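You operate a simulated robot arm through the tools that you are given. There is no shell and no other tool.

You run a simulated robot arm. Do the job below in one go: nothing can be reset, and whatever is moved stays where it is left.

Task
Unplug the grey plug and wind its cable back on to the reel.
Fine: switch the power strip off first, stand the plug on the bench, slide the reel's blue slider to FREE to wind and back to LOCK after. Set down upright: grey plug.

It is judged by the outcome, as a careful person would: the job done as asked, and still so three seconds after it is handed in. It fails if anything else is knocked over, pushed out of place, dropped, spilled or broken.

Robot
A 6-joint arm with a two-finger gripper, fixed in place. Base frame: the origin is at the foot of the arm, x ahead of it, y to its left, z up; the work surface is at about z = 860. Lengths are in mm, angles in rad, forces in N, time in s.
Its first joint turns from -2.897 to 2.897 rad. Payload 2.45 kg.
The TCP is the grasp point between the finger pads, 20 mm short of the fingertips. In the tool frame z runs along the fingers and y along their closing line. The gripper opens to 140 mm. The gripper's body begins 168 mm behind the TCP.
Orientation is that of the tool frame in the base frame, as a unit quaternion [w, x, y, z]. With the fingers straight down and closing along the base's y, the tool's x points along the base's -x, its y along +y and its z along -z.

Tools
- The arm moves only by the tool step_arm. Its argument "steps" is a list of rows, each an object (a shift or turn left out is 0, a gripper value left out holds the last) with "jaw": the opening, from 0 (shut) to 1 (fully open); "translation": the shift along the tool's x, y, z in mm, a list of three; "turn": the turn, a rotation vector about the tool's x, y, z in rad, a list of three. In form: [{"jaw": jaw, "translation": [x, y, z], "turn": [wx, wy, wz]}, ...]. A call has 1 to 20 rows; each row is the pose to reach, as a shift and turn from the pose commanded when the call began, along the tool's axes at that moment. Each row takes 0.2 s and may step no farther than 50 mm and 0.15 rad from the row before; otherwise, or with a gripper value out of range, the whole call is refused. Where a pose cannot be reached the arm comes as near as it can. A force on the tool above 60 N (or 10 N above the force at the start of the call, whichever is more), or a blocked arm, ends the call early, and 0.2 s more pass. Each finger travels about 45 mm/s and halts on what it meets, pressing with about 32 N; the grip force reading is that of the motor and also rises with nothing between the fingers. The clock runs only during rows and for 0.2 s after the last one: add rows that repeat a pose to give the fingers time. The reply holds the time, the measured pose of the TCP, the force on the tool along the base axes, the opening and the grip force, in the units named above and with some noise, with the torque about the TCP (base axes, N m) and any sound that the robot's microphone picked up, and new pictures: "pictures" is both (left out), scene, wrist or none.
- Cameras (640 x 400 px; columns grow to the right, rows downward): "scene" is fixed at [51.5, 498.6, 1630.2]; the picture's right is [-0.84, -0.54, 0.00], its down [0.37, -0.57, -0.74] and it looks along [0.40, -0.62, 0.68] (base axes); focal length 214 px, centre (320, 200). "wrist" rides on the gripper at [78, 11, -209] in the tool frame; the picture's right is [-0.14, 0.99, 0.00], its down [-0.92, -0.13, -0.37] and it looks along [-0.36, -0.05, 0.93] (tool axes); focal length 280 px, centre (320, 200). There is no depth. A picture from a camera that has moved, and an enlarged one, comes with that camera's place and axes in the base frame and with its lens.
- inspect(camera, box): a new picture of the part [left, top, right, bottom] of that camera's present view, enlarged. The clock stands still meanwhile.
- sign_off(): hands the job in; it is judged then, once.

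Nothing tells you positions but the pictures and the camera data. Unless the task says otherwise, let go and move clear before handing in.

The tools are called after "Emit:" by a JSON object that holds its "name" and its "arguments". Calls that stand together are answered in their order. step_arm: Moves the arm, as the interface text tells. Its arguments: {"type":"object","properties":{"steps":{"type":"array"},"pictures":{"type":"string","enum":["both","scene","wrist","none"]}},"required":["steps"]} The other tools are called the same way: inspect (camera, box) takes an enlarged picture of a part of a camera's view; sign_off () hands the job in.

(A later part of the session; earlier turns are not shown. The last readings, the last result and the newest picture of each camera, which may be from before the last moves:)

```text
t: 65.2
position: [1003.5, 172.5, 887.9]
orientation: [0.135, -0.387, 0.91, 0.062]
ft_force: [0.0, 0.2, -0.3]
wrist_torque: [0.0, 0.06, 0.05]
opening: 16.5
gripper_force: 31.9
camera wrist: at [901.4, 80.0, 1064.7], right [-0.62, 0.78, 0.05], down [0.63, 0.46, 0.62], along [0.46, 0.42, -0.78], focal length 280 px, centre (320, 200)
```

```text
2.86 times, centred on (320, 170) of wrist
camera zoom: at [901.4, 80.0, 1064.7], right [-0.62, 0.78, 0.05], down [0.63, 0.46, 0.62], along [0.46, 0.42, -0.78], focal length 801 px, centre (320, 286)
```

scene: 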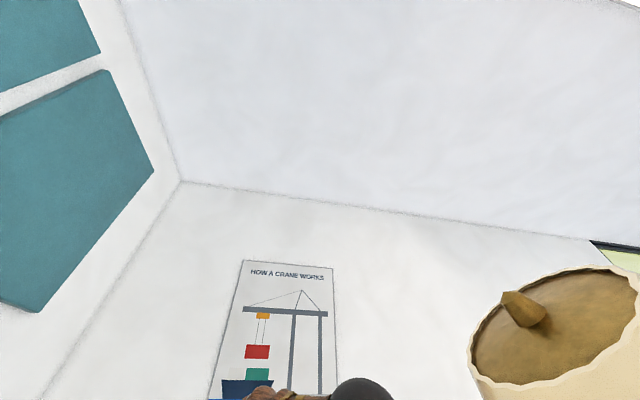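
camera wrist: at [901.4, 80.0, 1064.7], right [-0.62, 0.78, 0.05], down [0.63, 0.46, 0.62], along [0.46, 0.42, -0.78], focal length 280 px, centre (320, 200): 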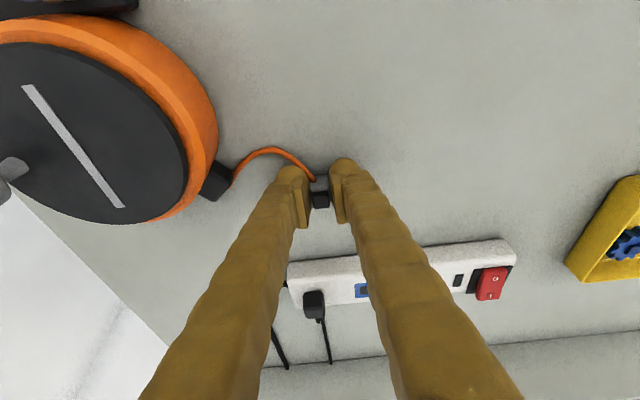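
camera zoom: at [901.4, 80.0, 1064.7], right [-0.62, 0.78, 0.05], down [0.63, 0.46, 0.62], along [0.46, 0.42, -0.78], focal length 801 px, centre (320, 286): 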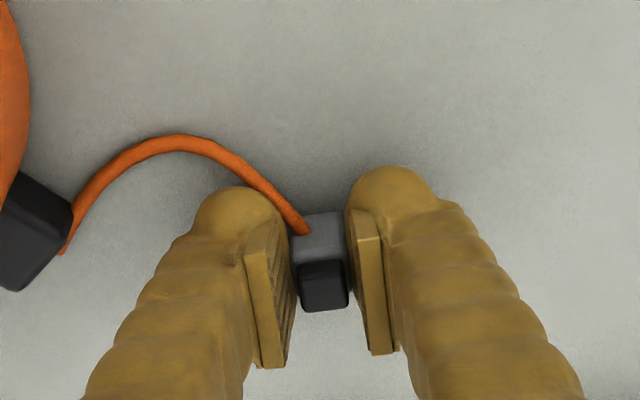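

Emit:
{"name": "step_arm", "arguments": {"steps": [{"translation": [-1.8, 0, -5.8]}, {"translation": [-3.5, 0, -11.5]}, {"translation": [-5, -10, -11]}, {"translation": [-6.5, -20, -10.6]}, {"translation": [-8, -30, -10.2]}, {"translation": [-8.8, -37.9, -9.9]}, {"translation": [-8.8, -37.9, -9.9]}], "pictures": "wrist"}}

Emit:
{"name": "inspect", "arguments": {"camera": "wrist", "box": [200, 100, 400, 240]}}

```text
t: 66.8
position: [1034.3, 150.7, 899.7]
orientation: [0.135, -0.387, 0.91, 0.062]
ft_force: [-0.2, 0.2, -0.2]
wrist_torque: [-0.02, -0.05, 0.01]
opening: 16.5
gripper_force: 32.0
camera wrist: at [932.9, 57.8, 1076.6], right [-0.62, 0.78, 0.05], down [0.63, 0.46, 0.62], along [0.46, 0.42, -0.78], focal length 280 px, centre (320, 200)
```

wrist: 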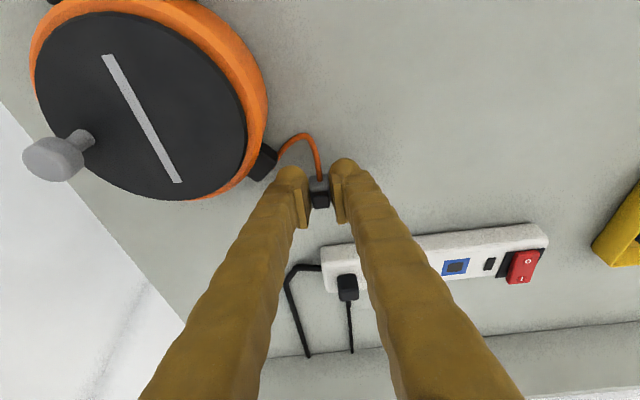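

```text
2.86 times, centred on (300, 170) of wrist
camera zoom: at [932.9, 57.8, 1076.6], right [-0.62, 0.78, 0.05], down [0.63, 0.46, 0.62], along [0.46, 0.42, -0.78], focal length 801 px, centre (377, 286)
```

zoom: 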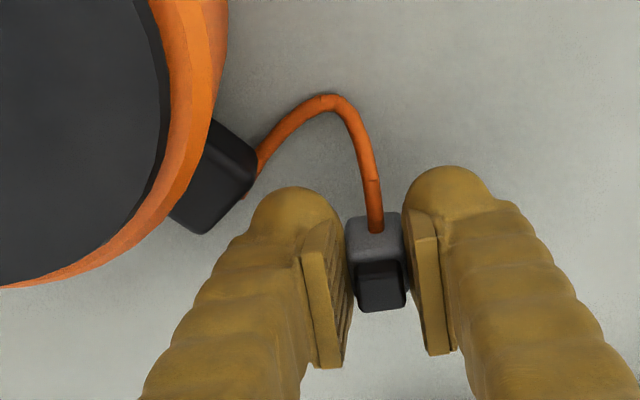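

Emit:
{"name": "step_arm", "arguments": {"steps": [{"translation": [1.5, 0, 4.8]}, {"translation": [2.7, 0, 8.6]}, {"translation": [3.2, 0, 10.5]}, {"translation": [3.5, 0, 11.3]}, {"translation": [3.5, 0, 11.3]}], "pictures": "none"}}

```text
t: 68.0
position: [1033.5, 150.6, 888.1]
orientation: [0.135, -0.387, 0.91, 0.062]
ft_force: [0.2, 0.3, -1.0]
wrist_torque: [-0.01, -0.02, -0.01]
opening: 16.3
gripper_force: 31.9
```

Emit:
{"name": "step_arm", "arguments": {"steps": [{"translation": [0.2, 0, 0.5]}, {"translation": [0.3, 0, 0.9]}, {"translation": [0.3, 0, 0.9]}], "pictures": "none"}}

```text
t: 68.8
position: [1034.1, 151.1, 887.5]
orientation: [0.136, -0.387, 0.91, 0.063]
ft_force: [-2.5, 0.2, 11.3]
wrist_torque: [0.06, 0.02, 0.0]
opening: 16.5
gripper_force: 32.3
```

The plug is on the bench (11 N). I'll ease off slightly and open narrowly, because the outlet block is close to one finger.

Emit:
{"name": "step_arm", "arguments": {"steps": [{"translation": [-0.2, 0, -0.5]}, {"translation": [-0.2, 0, -0.5]}, {"jaw": 0.19, "translation": [-0.2, 0, -0.5]}, {"jaw": 0.19, "translation": [-0.2, 0, -0.5]}, {"jaw": 0.19, "translation": [-0.2, 0, -0.5]}], "pictures": "wrist"}}

Emit:
{"name": "inspect", "arguments": {"camera": "wrist", "box": [200, 100, 400, 240]}}

```text
t: 70.0
position: [1034.3, 150.2, 887.5]
orientation: [0.136, -0.386, 0.91, 0.062]
ft_force: [-0.7, 0.2, 0.3]
wrist_torque: [-0.01, 0.05, 0.02]
opening: 26.5
gripper_force: 0.1
camera wrist: at [933.2, 58.3, 1064.1], right [-0.62, 0.78, 0.05], down [0.63, 0.46, 0.62], along [0.46, 0.42, -0.78], focal length 280 px, centre (320, 200)
```

wrist: 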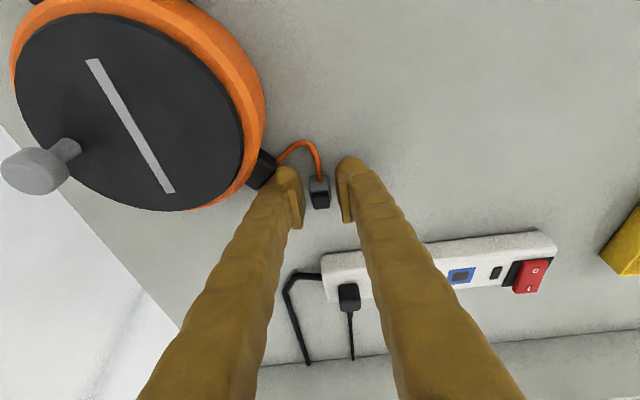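

```text
2.86 times, centred on (300, 170) of wrist
camera zoom: at [933.2, 58.3, 1064.1], right [-0.62, 0.78, 0.05], down [0.63, 0.46, 0.62], along [0.46, 0.42, -0.78], focal length 801 px, centre (377, 286)
```

zoom: 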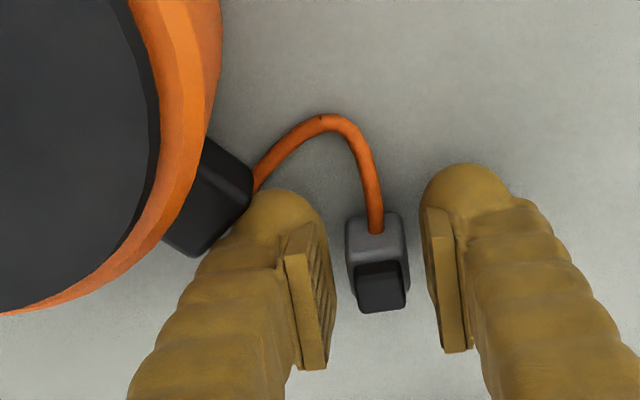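

The plug is standing at its new spot close to the outlet with slack in the cable. I'll lift straight up and go back to the crank knob.

Emit:
{"name": "step_arm", "arguments": {"steps": [{"translation": [-3, 0, -9.5]}, {"translation": [-9, 0, -29]}, {"translation": [-18, 0, -58]}, {"jaw": 0.3, "translation": [-28, 0, -90]}, {"translation": [-33, 0, -107]}, {"translation": [-14, -30, -113]}, {"translation": [6, -62, -119]}, {"translation": [25, -95, -125]}, {"translation": [40, -120, -129]}, {"translation": [47.5, -133.9, -131.9]}, {"translation": [47.5, -133.9, -131.9]}], "pictures": "wrist"}}

Emit:
{"name": "inspect", "arguments": {"camera": "wrist", "box": [240, 30, 520, 220]}}

```text
t: 72.4
position: [1073.2, -4.9, 997.7]
orientation: [0.135, -0.387, 0.91, 0.062]
ft_force: [0.5, 0.0, -0.2]
wrist_torque: [0.01, 0.02, 0.0]
opening: 42.1
gripper_force: 0.1
camera wrist: at [972.5, -95.7, 1175.1], right [-0.62, 0.78, 0.05], down [0.63, 0.46, 0.62], along [0.46, 0.42, -0.78], focal length 280 px, centre (320, 200)
```

wrist: 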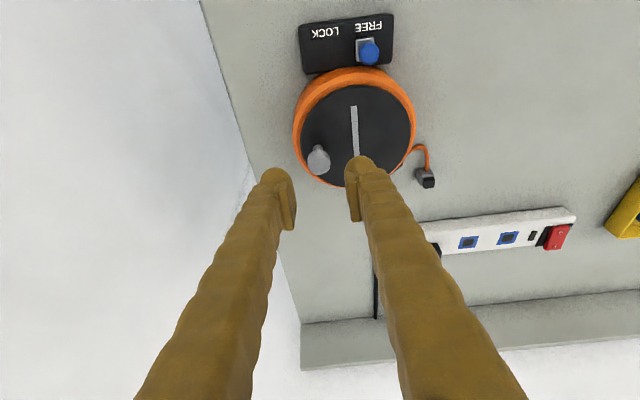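

```text
2.11 times, centred on (380, 125) of wrist
camera zoom: at [972.5, -95.7, 1175.1], right [-0.62, 0.78, 0.05], down [0.63, 0.46, 0.62], along [0.46, 0.42, -0.78], focal length 590 px, centre (194, 358)
```

zoom: 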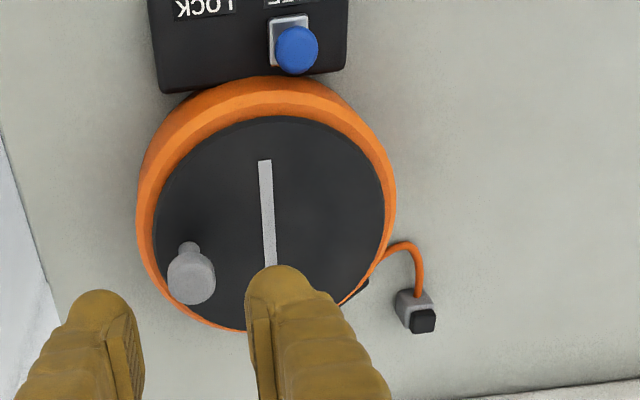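

Emit:
{"name": "step_arm", "arguments": {"steps": [{"translation": [0, 1.2, 12]}, {"translation": [3, 1.2, 25]}, {"translation": [6, 1.2, 38]}, {"translation": [9.1, 1.2, 50.2]}, {"translation": [9.1, 1.2, 50.2]}, {"jaw": 0, "translation": [9.1, 1.2, 50.2]}, {"jaw": 0, "translation": [9.1, 1.2, 50.2]}, {"jaw": 0, "translation": [9.1, 1.2, 50.2]}], "pictures": "none"}}

```text
t: 74.2
position: [1076.2, 1.2, 947.5]
orientation: [0.134, -0.386, 0.911, 0.062]
ft_force: [15.3, -12.3, -6.5]
wrist_torque: [0.05, -0.07, -0.04]
opening: 20.6
gripper_force: 38.0
```

Emit:
{"name": "step_arm", "arguments": {"steps": [{"translation": [0, -1.2, 0]}, {"translation": [6.9, -1.1, -2.1]}, {"translation": [13.6, 0.3, -4.2]}, {"translation": [20.1, 2.5, -6.2]}, {"translation": [26.2, 5.5, -8.1]}, {"translation": [31.8, 9.2, -9.8]}, {"translation": [36.8, 13.6, -11.4]}, {"translation": [36.8, 13.6, -11.4]}], "pictures": "wrist"}}

Emit:
{"name": "inspect", "arguments": {"camera": "wrist", "box": [240, 50, 520, 240]}}

```text
t: 76.0
position: [1038.9, -17.3, 949.9]
orientation: [0.136, -0.386, 0.91, 0.061]
ft_force: [7.5, 28.3, -2.9]
wrist_torque: [0.34, -0.15, -0.07]
opening: 20.1
gripper_force: 44.6
camera wrist: at [938.3, -108.9, 1125.4], right [-0.62, 0.78, 0.05], down [0.63, 0.46, 0.62], along [0.46, 0.42, -0.78], focal length 280 px, centre (320, 200)
```

wrist: 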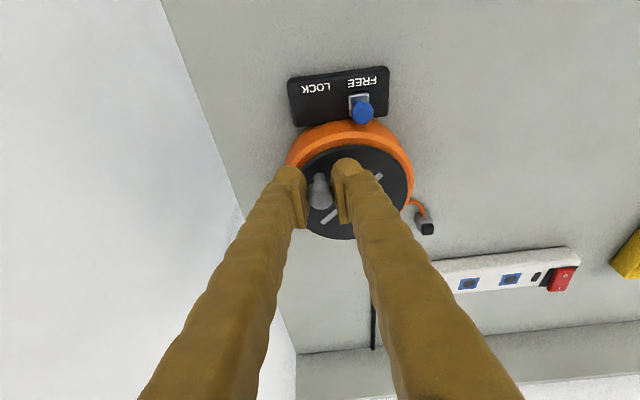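

```text
2.11 times, centred on (380, 145) of wrist
camera zoom: at [938.3, -108.9, 1125.4], right [-0.62, 0.78, 0.05], down [0.63, 0.46, 0.62], along [0.46, 0.42, -0.78], focal length 590 px, centre (194, 316)
```

zoom: 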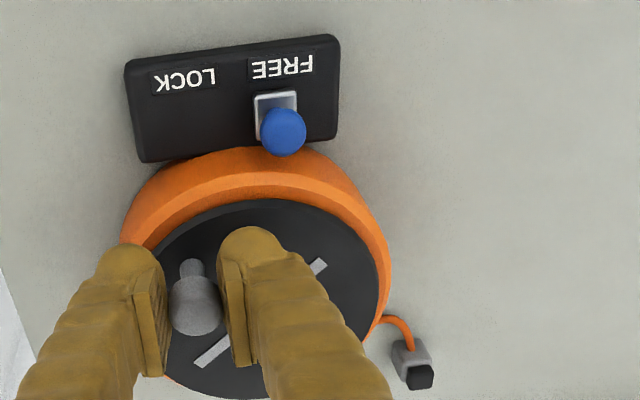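

The knob advanced about 50° cleanly. I'll continue through the robot side.

Emit:
{"name": "step_arm", "arguments": {"steps": [{"translation": [4.2, 6.4, -1.3]}, {"translation": [7.2, 13.8, -2.2]}, {"translation": [8.7, 21.6, -2.7]}, {"translation": [8.7, 29.6, -2.7]}, {"translation": [7.2, 37.4, -2.2]}, {"translation": [4.2, 44.8, -1.3]}, {"translation": [4.2, 44.8, -1.3]}], "pictures": "wrist"}}

Emit:
{"name": "inspect", "arguments": {"camera": "wrist", "box": [220, 60, 500, 250]}}

```text
t: 76.8
position: [1021.9, -16.4, 949.6]
orientation: [0.139, -0.385, 0.911, 0.057]
ft_force: [17.2, -7.6, -8.0]
wrist_torque: [-0.09, -0.11, -0.29]
opening: 19.9
gripper_force: 44.5
stopped in row 4: the force on the tool passed its limit at 76 N (the readings are from after the stop); the commanded pose is now the measured one
camera wrist: at [918.9, -106.2, 1125.2], right [-0.62, 0.79, 0.04], down [0.63, 0.46, 0.63], along [0.47, 0.41, -0.78], focal length 280 px, centre (320, 200)
```

wrist: 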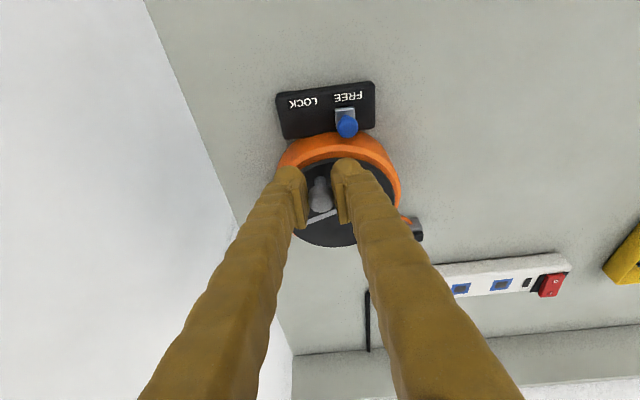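

```text
2.11 times, centred on (360, 155) of wrist
camera zoom: at [918.9, -106.2, 1125.2], right [-0.62, 0.79, 0.04], down [0.63, 0.46, 0.63], along [0.47, 0.41, -0.78], focal length 590 px, centre (236, 295)
```

zoom: 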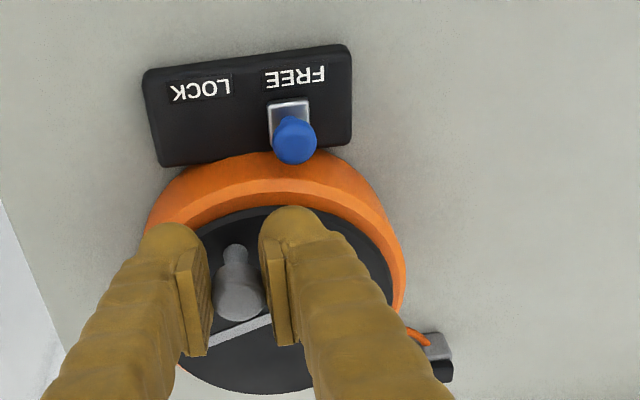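

The arc stopped at 76 N, and the cable looks nearly taut, so I'll check the plug closely.

Emit:
{"name": "inspect", "arguments": {"camera": "wrist", "box": [380, 190, 460, 250]}}

```text
6.67 times, centred on (420, 220) of wrist
camera zoom: at [918.9, -106.2, 1125.2], right [-0.62, 0.79, 0.04], down [0.63, 0.46, 0.63], along [0.47, 0.41, -0.78], focal length 1869 px, centre (-347, 67)
```

zoom: 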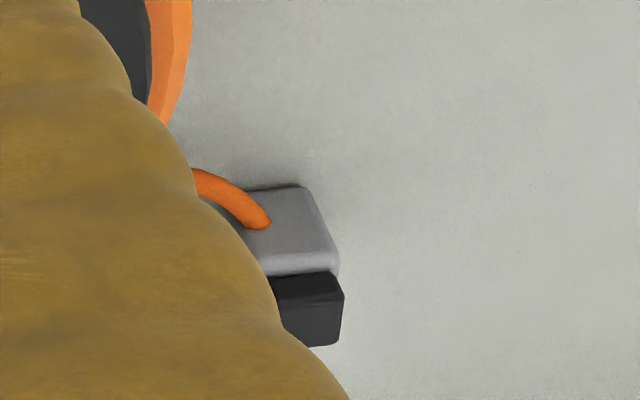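

Emit:
{"name": "step_arm", "arguments": {"steps": [{"jaw": 0.3}, {"jaw": 0.3}, {"jaw": 0.3}, {"translation": [-3, 0, -9.5]}, {"translation": [-9, 0, -28.5]}, {"translation": [-17.7, 0, -57.3]}, {"translation": [-21, 0, -68]}, {"translation": [-21, 0, -68]}], "pictures": "wrist"}}

Emit:
{"name": "inspect", "arguments": {"camera": "wrist", "box": [260, 60, 500, 220]}}

```text
t: 78.7
position: [1020.8, -14.5, 1018.9]
orientation: [0.139, -0.385, 0.911, 0.058]
ft_force: [0.2, -0.1, 0.4]
wrist_torque: [-0.02, 0.01, -0.01]
opening: 42.3
gripper_force: 0.1
camera wrist: at [918.1, -105.5, 1195.6], right [-0.62, 0.78, 0.04], down [0.63, 0.46, 0.63], along [0.47, 0.41, -0.78], focal length 280 px, centre (320, 200)
```

wrist: 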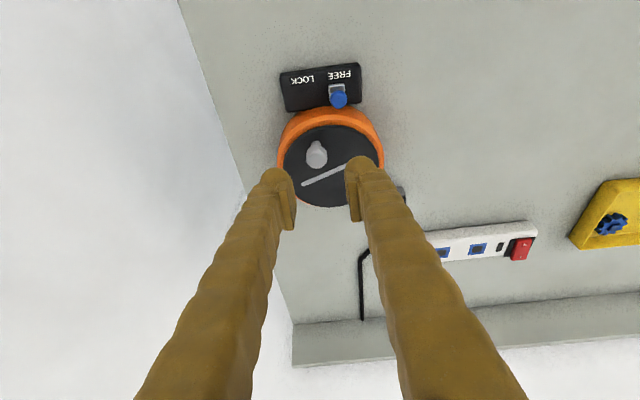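

```text
2.50 times, centred on (380, 140) of wrist
camera zoom: at [918.1, -105.5, 1195.6], right [-0.62, 0.78, 0.04], down [0.63, 0.46, 0.63], along [0.47, 0.41, -0.78], focal length 701 px, centre (170, 350)
```

zoom: 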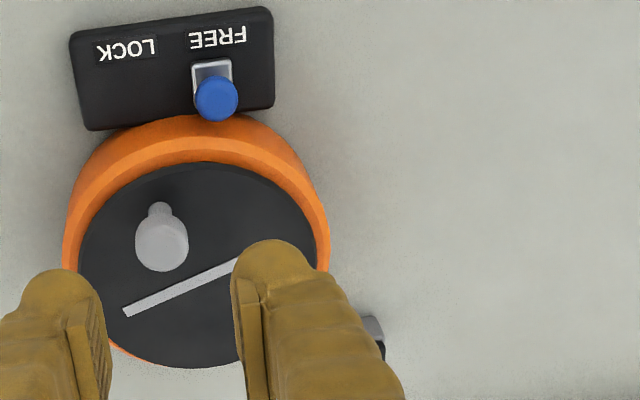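

Emit:
{"name": "step_arm", "arguments": {"steps": [{"translation": [5, 30, 0]}, {"translation": [10, 60, 0]}, {"translation": [15, 90, -5]}, {"translation": [20, 120, -10]}, {"translation": [20, 120, -10]}], "pictures": "wrist"}}

Emit:
{"name": "inspect", "arguments": {"camera": "wrist", "box": [180, 80, 340, 220]}}

```text
t: 79.8
position: [919.0, 53.6, 1023.4]
orientation: [0.138, -0.386, 0.91, 0.058]
ft_force: [-0.1, 0.5, -0.9]
wrist_torque: [-0.01, 0.01, -0.02]
opening: 41.9
gripper_force: 0.0
camera wrist: at [816.3, -38.4, 1199.8], right [-0.62, 0.78, 0.04], down [0.63, 0.46, 0.63], along [0.47, 0.41, -0.78], focal length 280 px, centre (320, 200)
```

wrist: 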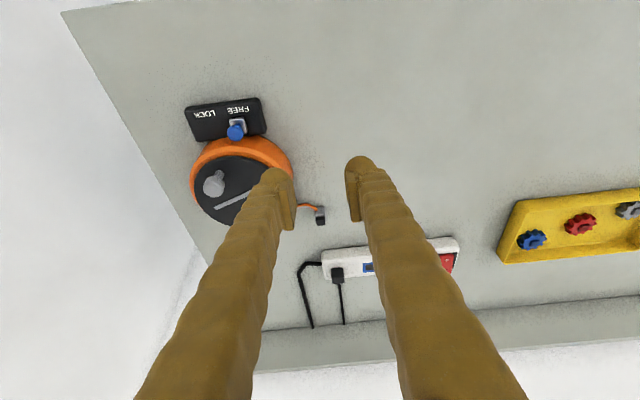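

```text
2.86 times, centred on (260, 150) of wrist
camera zoom: at [816.3, -38.4, 1199.8], right [-0.62, 0.78, 0.04], down [0.63, 0.46, 0.63], along [0.47, 0.41, -0.78], focal length 801 px, centre (491, 343)
```

zoom: 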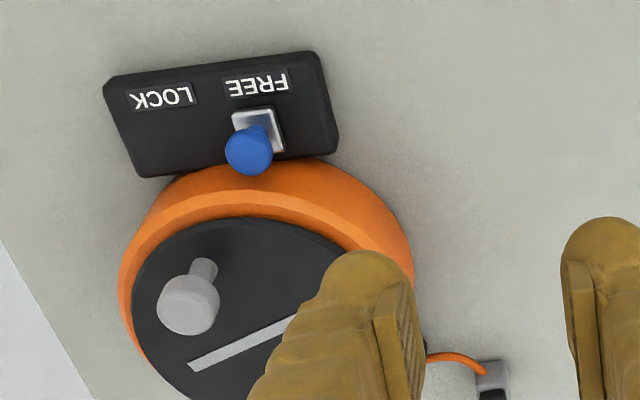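

Emit:
{"name": "inspect", "arguments": {"camera": "wrist", "box": [285, 185, 355, 240]}}

```text
7.27 times, centred on (320, 212) of wrist
camera zoom: at [816.3, -38.4, 1199.8], right [-0.62, 0.78, 0.04], down [0.63, 0.46, 0.63], along [0.47, 0.41, -0.78], focal length 2039 px, centre (320, 109)
```

zoom: 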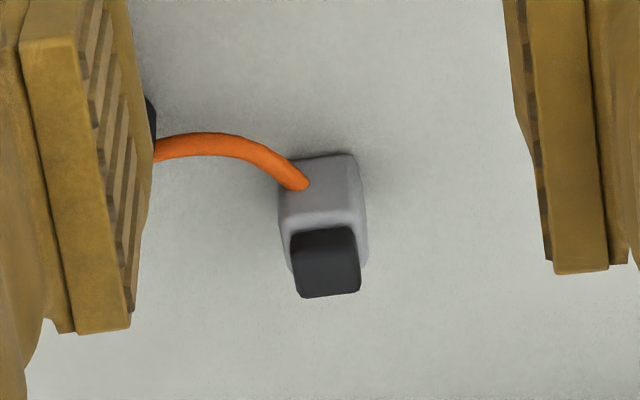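

The plug is upright and unmoved at about (1036, 151), with only a short piece of cable left. The crank stopped firmly, possibly at the fully wound stop. I'll grip the knob again and test with a gentle forward nudge.

Emit:
{"name": "step_arm", "arguments": {"steps": [{"translation": [-5, -30, 7]}, {"translation": [-10, -62, 15]}, {"translation": [-15, -93, 23]}, {"translation": [-20, -123.3, 30.7]}, {"translation": [-14, -123.3, 50]}, {"translation": [-9, -123.3, 66]}, {"translation": [-4.4, -123.3, 81.3]}, {"translation": [-4.4, -123.3, 81.3]}], "pictures": "wrist"}}

Emit:
{"name": "inspect", "arguments": {"camera": "wrist", "box": [230, 80, 430, 240]}}

```text
t: 81.7
position: [1027.7, -11.8, 946.5]
orientation: [0.138, -0.385, 0.911, 0.058]
ft_force: [-0.2, 0.1, 0.8]
wrist_torque: [0.02, 0.0, 0.01]
opening: 41.8
gripper_force: 0.1
camera wrist: at [925.7, -103.3, 1122.6], right [-0.62, 0.78, 0.04], down [0.63, 0.46, 0.63], along [0.47, 0.41, -0.78], focal length 280 px, centre (320, 200)
```

wrist: 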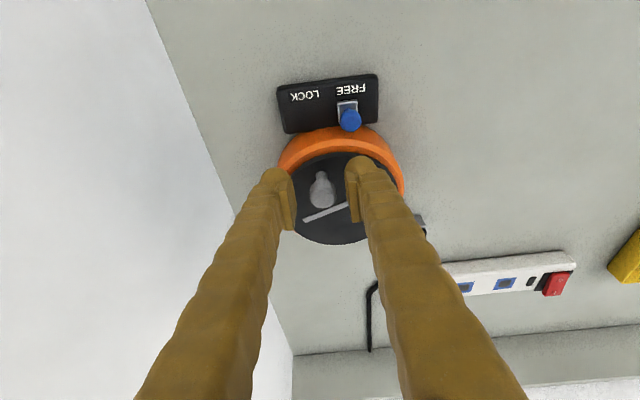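

```text
2.50 times, centred on (330, 160) of wrist
camera zoom: at [925.7, -103.3, 1122.6], right [-0.62, 0.78, 0.04], down [0.63, 0.46, 0.63], along [0.47, 0.41, -0.78], focal length 701 px, centre (295, 300)
```

zoom: 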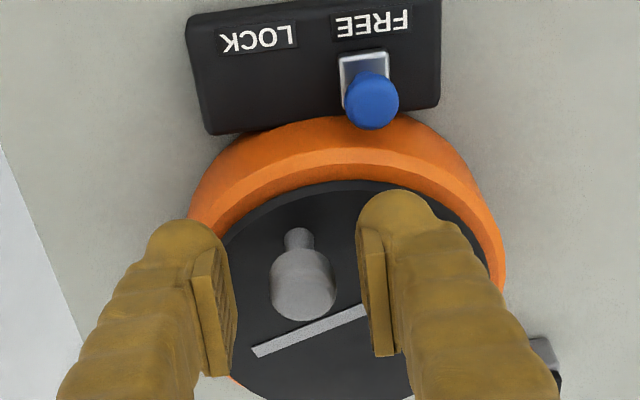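

I'll push the knob gently with one finger only (fingers still open) to see if it moves further.

Emit:
{"name": "step_arm", "arguments": {"steps": [{"translation": [0, 4, 0]}, {"translation": [0, 8, 0]}, {"translation": [0, 11, 0]}, {"translation": [0, 13, 0]}, {"translation": [0, 15, 0]}, {"translation": [0, 17, 0]}, {"translation": [0, 19, 0]}, {"translation": [0, 19, 0]}], "pictures": "wrist"}}

Emit:
{"name": "inspect", "arguments": {"camera": "wrist", "box": [230, 80, 430, 240]}}

```text
t: 83.5
position: [1013.7, 0.3, 946.9]
orientation: [0.139, -0.386, 0.91, 0.058]
ft_force: [9.3, -15.8, -5.1]
wrist_torque: [-0.03, 0.03, -0.22]
opening: 53.5
gripper_force: 8.6
camera wrist: at [911.1, -91.1, 1123.9], right [-0.62, 0.78, 0.04], down [0.63, 0.46, 0.63], along [0.47, 0.41, -0.78], focal length 280 px, centre (320, 200)
```

wrist: 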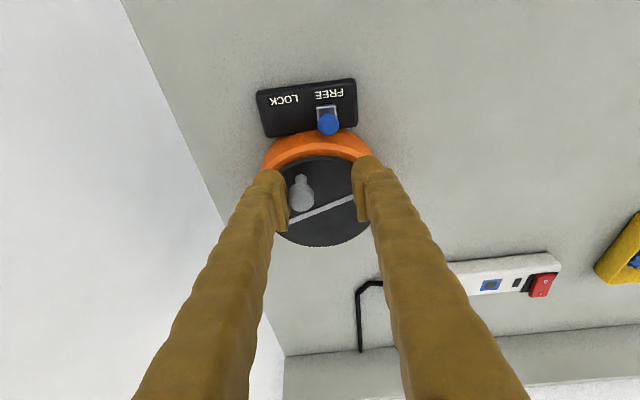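

```text
2.50 times, centred on (330, 160) of wrist
camera zoom: at [911.1, -91.1, 1123.9], right [-0.62, 0.78, 0.04], down [0.63, 0.46, 0.63], along [0.47, 0.41, -0.78], focal length 701 px, centre (295, 300)
```

zoom: 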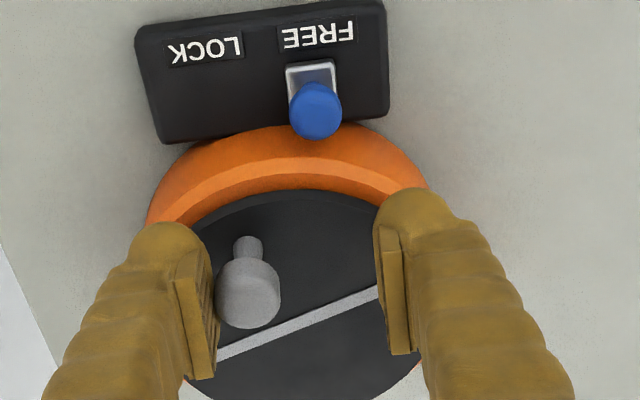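

The knob didn't move and the finger just yielded at about 18 N. To be sure whether this is a hard stop, I'll use closed, rigid fingers for a clean tangential push.

Emit:
{"name": "step_arm", "arguments": {"steps": [{"translation": [0, -10, 0]}, {"translation": [-8, -10, -26]}, {"translation": [-16.3, -10, -52.5]}, {"jaw": 0, "translation": [-16.3, -29, -52.5]}, {"jaw": 0, "translation": [-16.3, -48.4, -52.5]}, {"translation": [-16.3, -48.4, -52.5]}, {"translation": [-8, -48.4, -26]}, {"translation": [0, -48.4, 0]}, {"translation": [0, -48.4, 0]}], "pictures": "wrist"}}

Emit:
{"name": "inspect", "arguments": {"camera": "wrist", "box": [230, 60, 470, 240]}}

```text
t: 85.3
position: [1053.2, -34.6, 957.7]
orientation: [0.143, -0.384, 0.91, 0.056]
ft_force: [-0.6, -4.4, 10.1]
wrist_torque: [0.1, 0.21, 0.08]
opening: 0.1
gripper_force: 29.4
stopped in row 9: the force on the tool passed its limit at 66 N (the readings are from after the stop); the commanded pose is now the measured one
camera wrist: at [947.8, -125.7, 1133.3], right [-0.62, 0.79, 0.03], down [0.62, 0.46, 0.63], along [0.48, 0.41, -0.77], focal length 280 px, centre (320, 200)
```

wrist: 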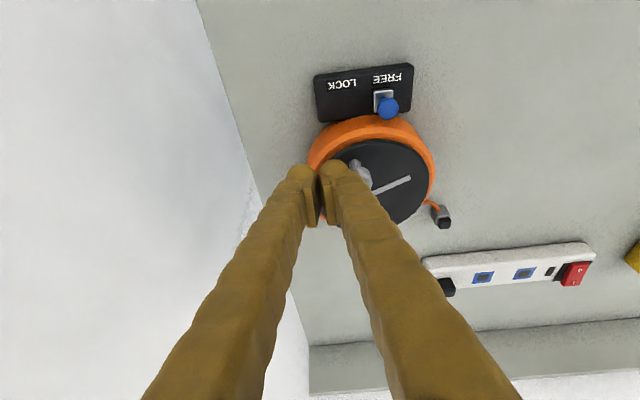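

```text
2.22 times, centred on (350, 150) of wrist
camera zoom: at [947.8, -125.7, 1133.3], right [-0.62, 0.79, 0.03], down [0.62, 0.46, 0.63], along [0.48, 0.41, -0.77], focal length 623 px, centre (253, 311)
```

zoom: 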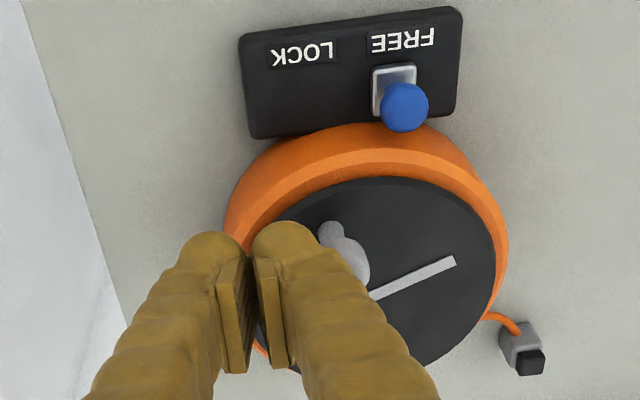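

I touched something while lowering beside the knob; the finger bodies are bulkier than I allowed. I'll lift, shift further away, and lower again.

Emit:
{"name": "step_arm", "arguments": {"steps": [{"translation": [-4.5, 0, -14.3]}, {"translation": [-4.5, -6, -14.3]}, {"translation": [-4.5, -13, -14.3]}, {"translation": [0, -13, 0]}, {"translation": [2, -13, 6]}, {"translation": [3.3, -13, 10.5]}, {"translation": [3.3, -13, 10.5]}], "pictures": "wrist"}}

Emit:
{"name": "inspect", "arguments": {"camera": "wrist", "box": [230, 60, 470, 240]}}

```text
t: 86.9
position: [1062.1, -44.3, 946.4]
orientation: [0.144, -0.385, 0.91, 0.057]
ft_force: [0.0, 0.7, 0.1]
wrist_torque: [0.01, -0.01, -0.04]
opening: 0.2
gripper_force: 30.0
camera wrist: at [957.4, -134.1, 1121.3], right [-0.62, 0.79, 0.03], down [0.62, 0.46, 0.63], along [0.48, 0.41, -0.77], focal length 280 px, centre (320, 200)
```

wrist: 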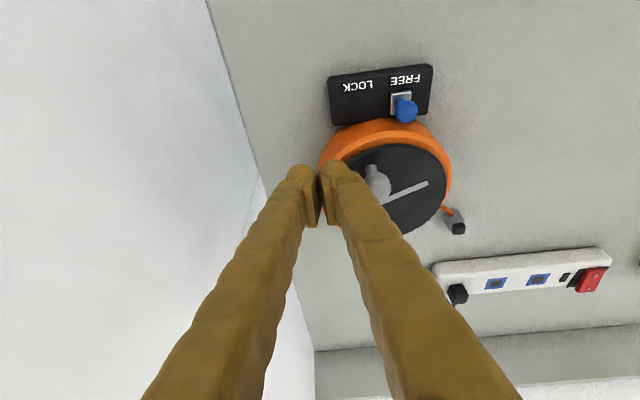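

```text
2.22 times, centred on (350, 150) of wrist
camera zoom: at [957.4, -134.1, 1121.3], right [-0.62, 0.79, 0.03], down [0.62, 0.46, 0.63], along [0.48, 0.41, -0.77], focal length 623 px, centre (253, 311)
```

zoom: 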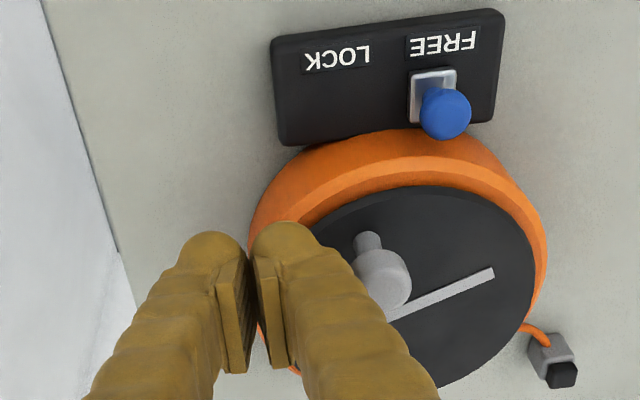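

Emit:
{"name": "step_arm", "arguments": {"steps": [{"translation": [0, 6, 0]}, {"translation": [0, 12, 0]}, {"translation": [0, 16, 0]}, {"translation": [0, 20, 0]}, {"translation": [0, 23, 0]}, {"translation": [0, 26, 0]}, {"translation": [0, 29, 0]}, {"translation": [0, 32, 0]}, {"translation": [0, 32, 0]}], "pictures": "wrist"}}

Emit:
{"name": "inspect", "arguments": {"camera": "wrist", "box": [230, 60, 470, 240]}}

```text
t: 87.9
position: [1051.4, -35.9, 947.5]
orientation: [0.147, -0.383, 0.91, 0.053]
ft_force: [15.5, -10.3, -3.8]
wrist_torque: [-0.13, -0.14, -0.13]
opening: 0.0
gripper_force: 29.8
stopped in row 4: the force on the tool passed its limit at 70 N (the readings are from after the stop); the commanded pose is now the measured one
camera wrist: at [945.3, -125.8, 1122.4], right [-0.61, 0.79, 0.03], down [0.62, 0.46, 0.64], along [0.49, 0.41, -0.77], focal length 280 px, centre (320, 200)
```

wrist: 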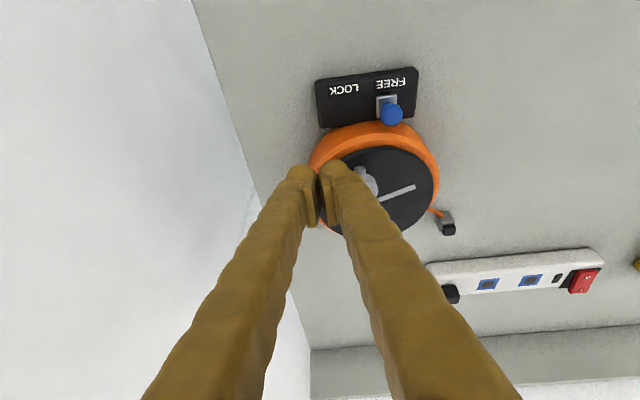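

```text
2.22 times, centred on (350, 150) of wrist
camera zoom: at [945.3, -125.8, 1122.4], right [-0.61, 0.79, 0.03], down [0.62, 0.46, 0.64], along [0.49, 0.41, -0.77], focal length 623 px, centre (253, 311)
```

zoom: 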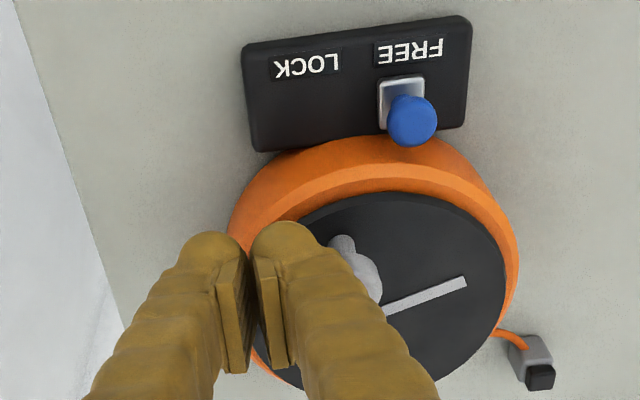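

The knob won't move at 70 N of clean tangential push, while the plug stays put, so the reel is fully wound against its stop. I'll back off, lift, re-tilt, and go to the slider to return it to LOCK.

Emit:
{"name": "step_arm", "arguments": {"steps": [{"translation": [0, -6, 0]}, {"translation": [0, -12, 0]}, {"translation": [-9, -12, -28]}, {"translation": [-18, -12, -57]}, {"translation": [-24, -12, -75], "turn": [0, -0.1, 0]}, {"jaw": 0.3, "translation": [-24, -12, -75], "turn": [0, -0.19, 0]}, {"jaw": 0.3, "translation": [-24, -12, -75], "turn": [0, -0.19, 0]}, {"jaw": 0.3, "translation": [-24, -12, -75], "turn": [0, -0.19, 0]}], "pictures": "wrist"}}

```text
t: 89.7
position: [1059.2, -43.2, 1027.0]
orientation: [0.232, -0.376, 0.893, 0.09]
ft_force: [0.1, -0.3, -0.7]
wrist_torque: [-0.01, 0.03, -0.02]
opening: 41.7
gripper_force: 0.1
camera wrist: at [931.1, -154.6, 1172.6], right [-0.62, 0.78, 0.05], down [0.52, 0.37, 0.77], along [0.58, 0.51, -0.64], focal length 280 px, centre (320, 200)
```

wrist: 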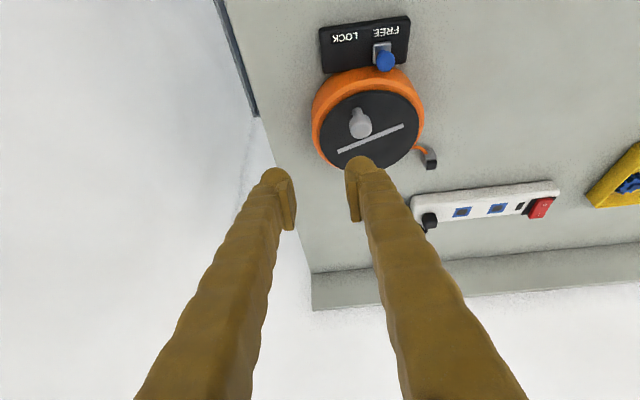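

Emit:
{"name": "step_arm", "arguments": {"steps": [{"translation": [13.6, 25, -7.9]}, {"translation": [27.3, 50, -15.8]}, {"translation": [40.9, 75.4, -23.7]}, {"translation": [53, 75.8, -1.5]}, {"translation": [66, 76.2, 22]}, {"translation": [78, 76.5, 43.9]}, {"translation": [78, 76.5, 43.9]}], "pictures": "wrist"}}

Emit:
{"name": "inspect", "arguments": {"camera": "wrist", "box": [220, 80, 420, 240]}}

```text
t: 91.3
position: [969.9, -25.4, 949.1]
orientation: [0.232, -0.377, 0.893, 0.089]
ft_force: [-0.2, -0.7, 0.3]
wrist_torque: [0.04, -0.01, 0.06]
opening: 42.0
gripper_force: 0.0
camera wrist: at [843.2, -136.4, 1094.2], right [-0.62, 0.78, 0.05], down [0.52, 0.37, 0.77], along [0.58, 0.51, -0.64], focal length 280 px, centre (320, 200)
```

wrist: 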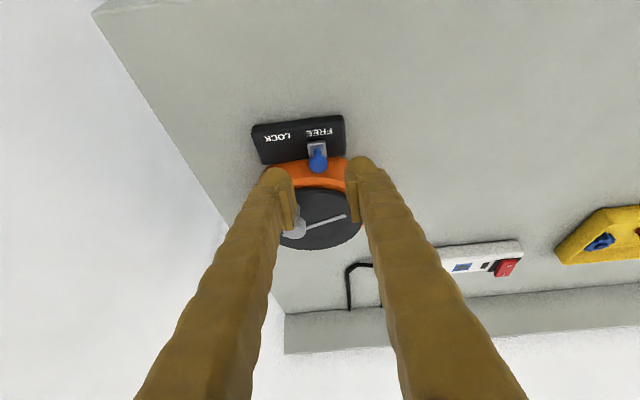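

```text
2.50 times, centred on (320, 160) of wrist
camera zoom: at [843.2, -136.4, 1094.2], right [-0.62, 0.78, 0.05], down [0.52, 0.37, 0.77], along [0.58, 0.51, -0.64], focal length 701 px, centre (320, 300)
```

zoom: 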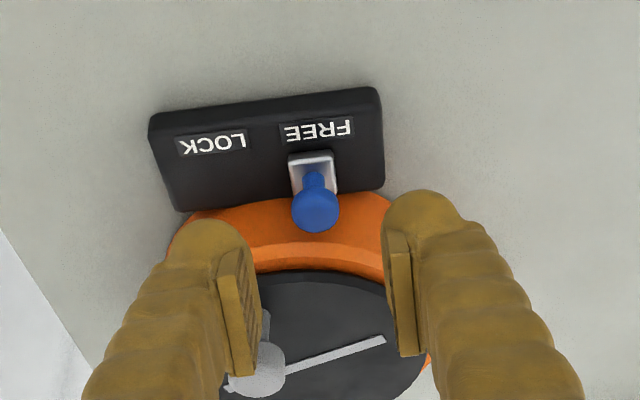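

Emit:
{"name": "step_arm", "arguments": {"steps": [{"translation": [4, 0, 8.5]}, {"translation": [8, -0.1, 17]}, {"translation": [12, -0.2, 26]}, {"translation": [15.7, -0.3, 34.3]}, {"jaw": 0.14, "translation": [15.7, -0.3, 34.3]}, {"jaw": 0.14, "translation": [15.7, -0.3, 34.3]}, {"jaw": 0.14, "translation": [15.7, -0.3, 34.3]}], "pictures": "wrist"}}

Emit:
{"name": "inspect", "arguments": {"camera": "wrist", "box": [220, 110, 400, 240]}}

```text
t: 92.9
position: [974.5, -24.0, 913.4]
orientation: [0.233, -0.376, 0.893, 0.089]
ft_force: [1.6, -9.4, 3.7]
wrist_torque: [-0.08, -0.13, -0.34]
opening: 25.1
gripper_force: 5.0
camera wrist: at [846.8, -135.3, 1058.7], right [-0.62, 0.78, 0.05], down [0.52, 0.37, 0.77], along [0.58, 0.5, -0.64], focal length 280 px, centre (320, 200)
```

wrist: 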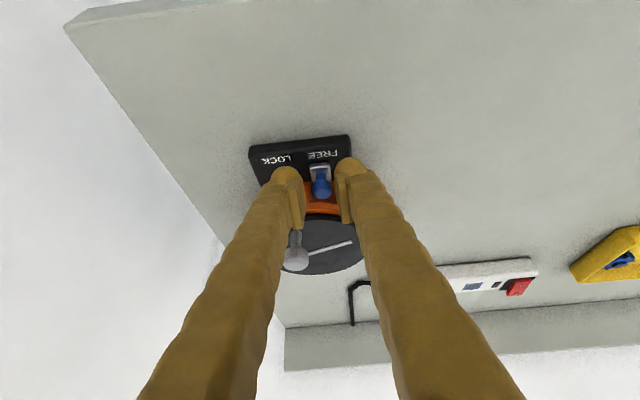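

```text
3.08 times, centred on (310, 175) of wrist
camera zoom: at [846.8, -135.3, 1058.7], right [-0.62, 0.78, 0.05], down [0.52, 0.37, 0.77], along [0.58, 0.5, -0.64], focal length 863 px, centre (351, 277)
```

zoom: 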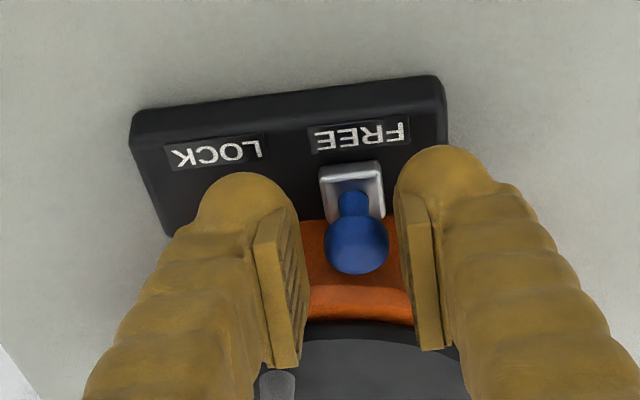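

Emit:
{"name": "step_arm", "arguments": {"steps": [{"translation": [0, -5, 0]}, {"translation": [0, -10, 0]}, {"translation": [0, -15, 0]}, {"translation": [0, -20, 0]}, {"translation": [0, -25, 0]}, {"translation": [0, -30, 0]}, {"translation": [0, -33, 0]}, {"translation": [0, -36, 0]}, {"translation": [0, -36, 0]}], "pictures": "wrist"}}

Emit:
{"name": "inspect", "arguments": {"camera": "wrist", "box": [230, 110, 410, 240]}}

```text
t: 94.9
position: [999.4, -48.1, 912.4]
orientation: [0.232, -0.377, 0.892, 0.089]
ft_force: [-46.4, -8.2, 3.0]
wrist_torque: [0.01, 0.32, 1.65]
opening: 38.7
gripper_force: 13.8
camera wrist: at [872.2, -159.6, 1058.0], right [-0.62, 0.78, 0.05], down [0.52, 0.37, 0.77], along [0.58, 0.51, -0.64], focal length 280 px, centre (320, 200)
```

wrist: 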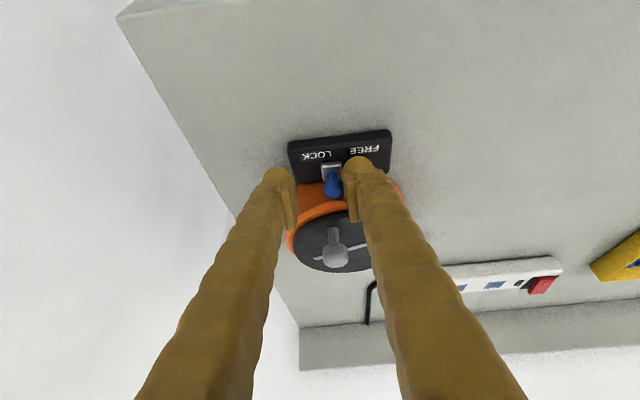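

```text
3.08 times, centred on (320, 175) of wrist
camera zoom: at [872.2, -159.6, 1058.0], right [-0.62, 0.78, 0.05], down [0.52, 0.37, 0.77], along [0.58, 0.51, -0.64], focal length 863 px, centre (320, 277)
```

zoom: 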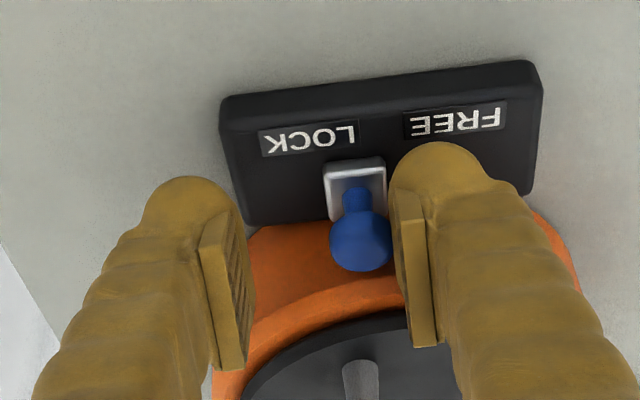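

The slider is most of the way to LOCK, but there is a 38 N sideways load, so a finger is probably rubbing the reel rim. I'll back away from the rim by several mm.

Emit:
{"name": "step_arm", "arguments": {"steps": [{"translation": [2.2, 2, -1.2]}, {"translation": [4.4, 4, -2.4]}, {"translation": [5.8, 6, -5.9]}, {"translation": [5.8, 6, -5.9]}], "pictures": "wrist"}}

Emit:
{"name": "inspect", "arguments": {"camera": "wrist", "box": [230, 110, 410, 240]}}

```text
t: 95.9
position: [990.2, -49.0, 914.2]
orientation: [0.233, -0.377, 0.892, 0.09]
ft_force: [-0.3, 1.1, -0.3]
wrist_torque: [0.0, -0.02, 0.0]
opening: 19.4
gripper_force: 0.1
camera wrist: at [863.0, -161.4, 1059.8], right [-0.62, 0.78, 0.05], down [0.52, 0.37, 0.77], along [0.58, 0.5, -0.64], focal length 280 px, centre (320, 200)
```

wrist: 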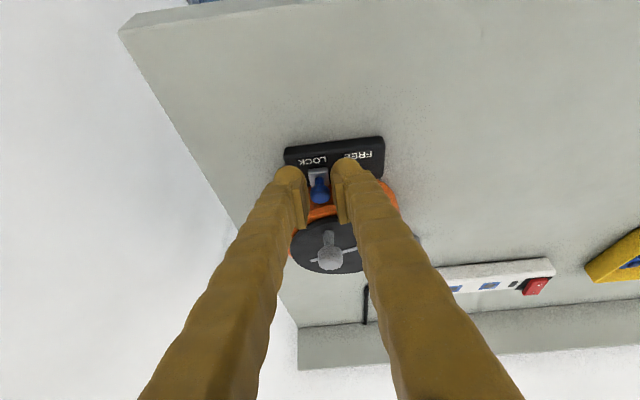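

```text
3.08 times, centred on (320, 175) of wrist
camera zoom: at [863.0, -161.4, 1059.8], right [-0.62, 0.78, 0.05], down [0.52, 0.37, 0.77], along [0.58, 0.5, -0.64], focal length 863 px, centre (320, 277)
```

zoom: 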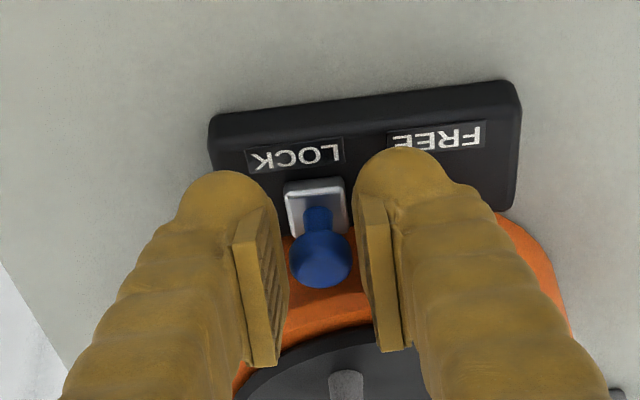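

Released from the rim, the slider now sits where it was originally at LOCK. I'll confirm with a small extra push.

Emit:
{"name": "step_arm", "arguments": {"steps": [{"translation": [0, -2, 0]}, {"translation": [0, -4, 0]}, {"translation": [0, -6, 0]}, {"translation": [0, -6, 0]}], "pictures": "wrist"}}

Emit:
{"name": "inspect", "arguments": {"camera": "wrist", "box": [230, 110, 410, 240]}}

```text
t: 96.9
position: [994.2, -53.0, 913.4]
orientation: [0.232, -0.377, 0.892, 0.089]
ft_force: [-1.5, 2.7, -0.4]
wrist_torque: [0.02, 0.0, 0.02]
opening: 20.8
gripper_force: 1.0
camera wrist: at [867.0, -165.1, 1059.7], right [-0.62, 0.78, 0.05], down [0.52, 0.37, 0.77], along [0.58, 0.51, -0.64], focal length 280 px, centre (320, 200)
```

wrist: 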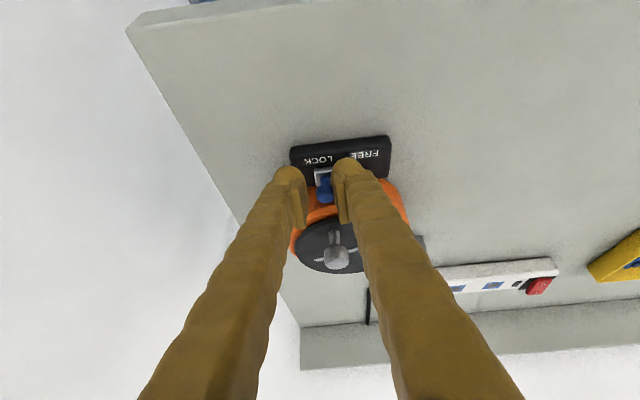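

```text
3.08 times, centred on (320, 175) of wrist
camera zoom: at [867.0, -165.1, 1059.7], right [-0.62, 0.78, 0.05], down [0.52, 0.37, 0.77], along [0.58, 0.51, -0.64], focal length 863 px, centre (320, 277)
```

zoom: 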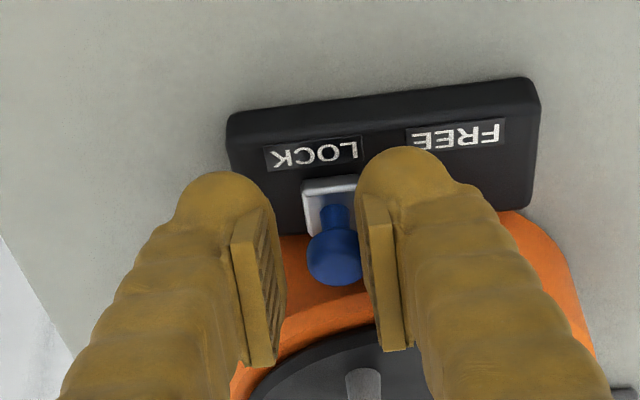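

Emit:
{"name": "step_arm", "arguments": {"steps": [{"translation": [0, -2, 0]}, {"translation": [0, -4, 0]}, {"translation": [0, -4, 0]}], "pictures": "none"}}

Emit:
{"name": "inspect", "arguments": {"camera": "wrist", "box": [230, 110, 410, 240]}}

```text
t: 97.7
position: [997.0, -55.7, 915.0]
orientation: [0.232, -0.376, 0.893, 0.089]
ft_force: [-5.9, 9.4, 5.0]
wrist_torque: [0.19, 0.08, 0.11]
opening: 26.8
gripper_force: 5.7
```

```text
3.08 times, centred on (320, 175) of wrist
camera zoom: at [869.6, -168.1, 1059.8], right [-0.62, 0.78, 0.05], down [0.52, 0.37, 0.77], along [0.58, 0.51, -0.64], focal length 863 px, centre (320, 277)
```

zoom: 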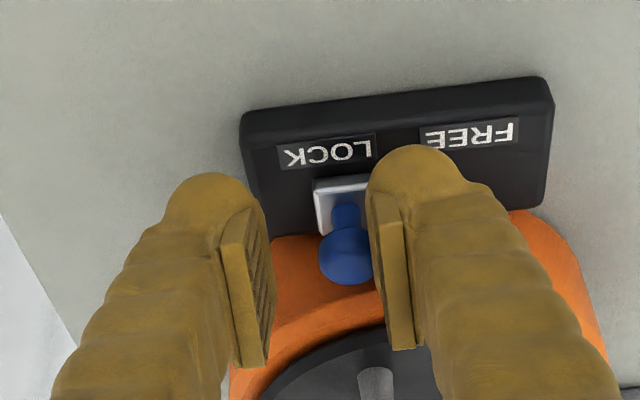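

The slider is against its LOCK stop. I'll back off, open, lift clear, and retreat toward the robot for a final check.

Emit:
{"name": "step_arm", "arguments": {"steps": [{"translation": [0, 4, 0]}, {"jaw": 0.3, "translation": [0, 5, 0]}, {"jaw": 0.3, "translation": [2, 5, -4]}, {"jaw": 0.3, "translation": [-10, 5, -35]}, {"jaw": 0.3, "translation": [-25, 5, -70]}, {"jaw": 0.3, "translation": [-15, 20, -105]}, {"jaw": 0.3, "translation": [0, 40, -140]}, {"jaw": 0.3, "translation": [0, 40, -140]}], "pictures": "both"}}

Emit:
{"name": "inspect", "arguments": {"camera": "wrist", "box": [220, 80, 460, 260]}}

```text
t: 99.5
position: [919.3, -73.8, 1036.4]
orientation: [0.233, -0.376, 0.892, 0.09]
ft_force: [0.6, 0.0, 0.1]
wrist_torque: [0.03, 0.0, -0.03]
opening: 42.1
gripper_force: 0.0
camera wrist: at [791.5, -187.0, 1182.3], right [-0.62, 0.78, 0.05], down [0.52, 0.37, 0.77], along [0.58, 0.51, -0.64], focal length 280 px, centre (320, 200)
```

scene: 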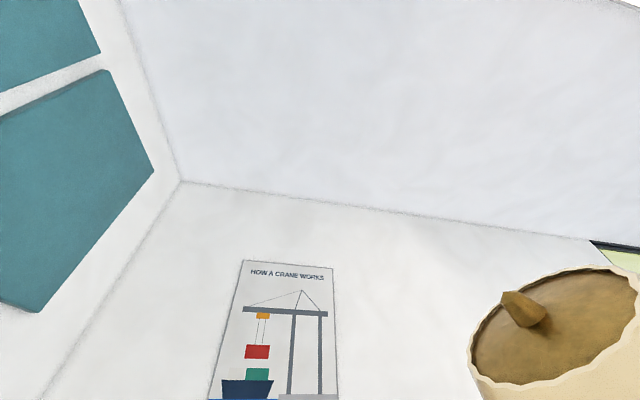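
wrist: 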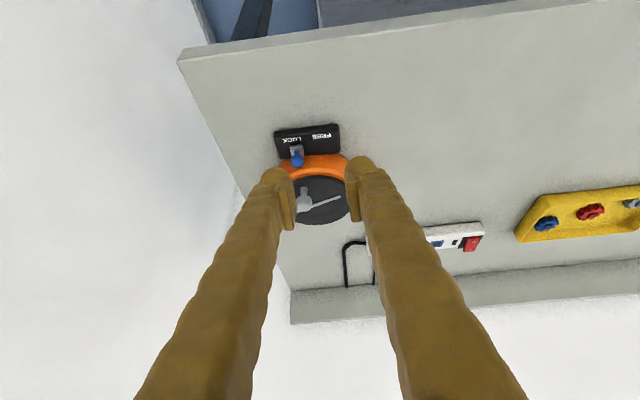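

```text
2.22 times, centred on (340, 170) of wrist
camera zoom: at [791.5, -187.0, 1182.3], right [-0.62, 0.78, 0.05], down [0.52, 0.37, 0.77], along [0.58, 0.51, -0.64], focal length 623 px, centre (276, 267)
```

zoom: 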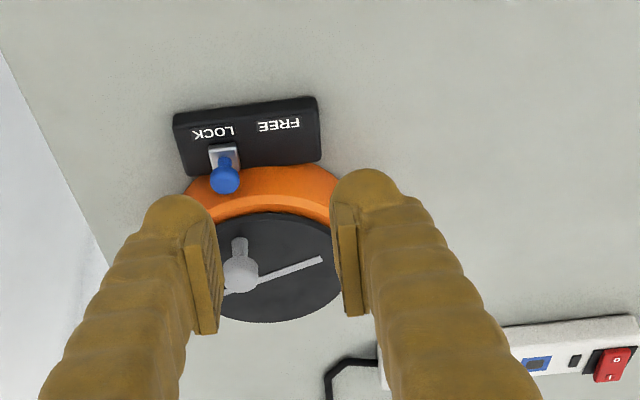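

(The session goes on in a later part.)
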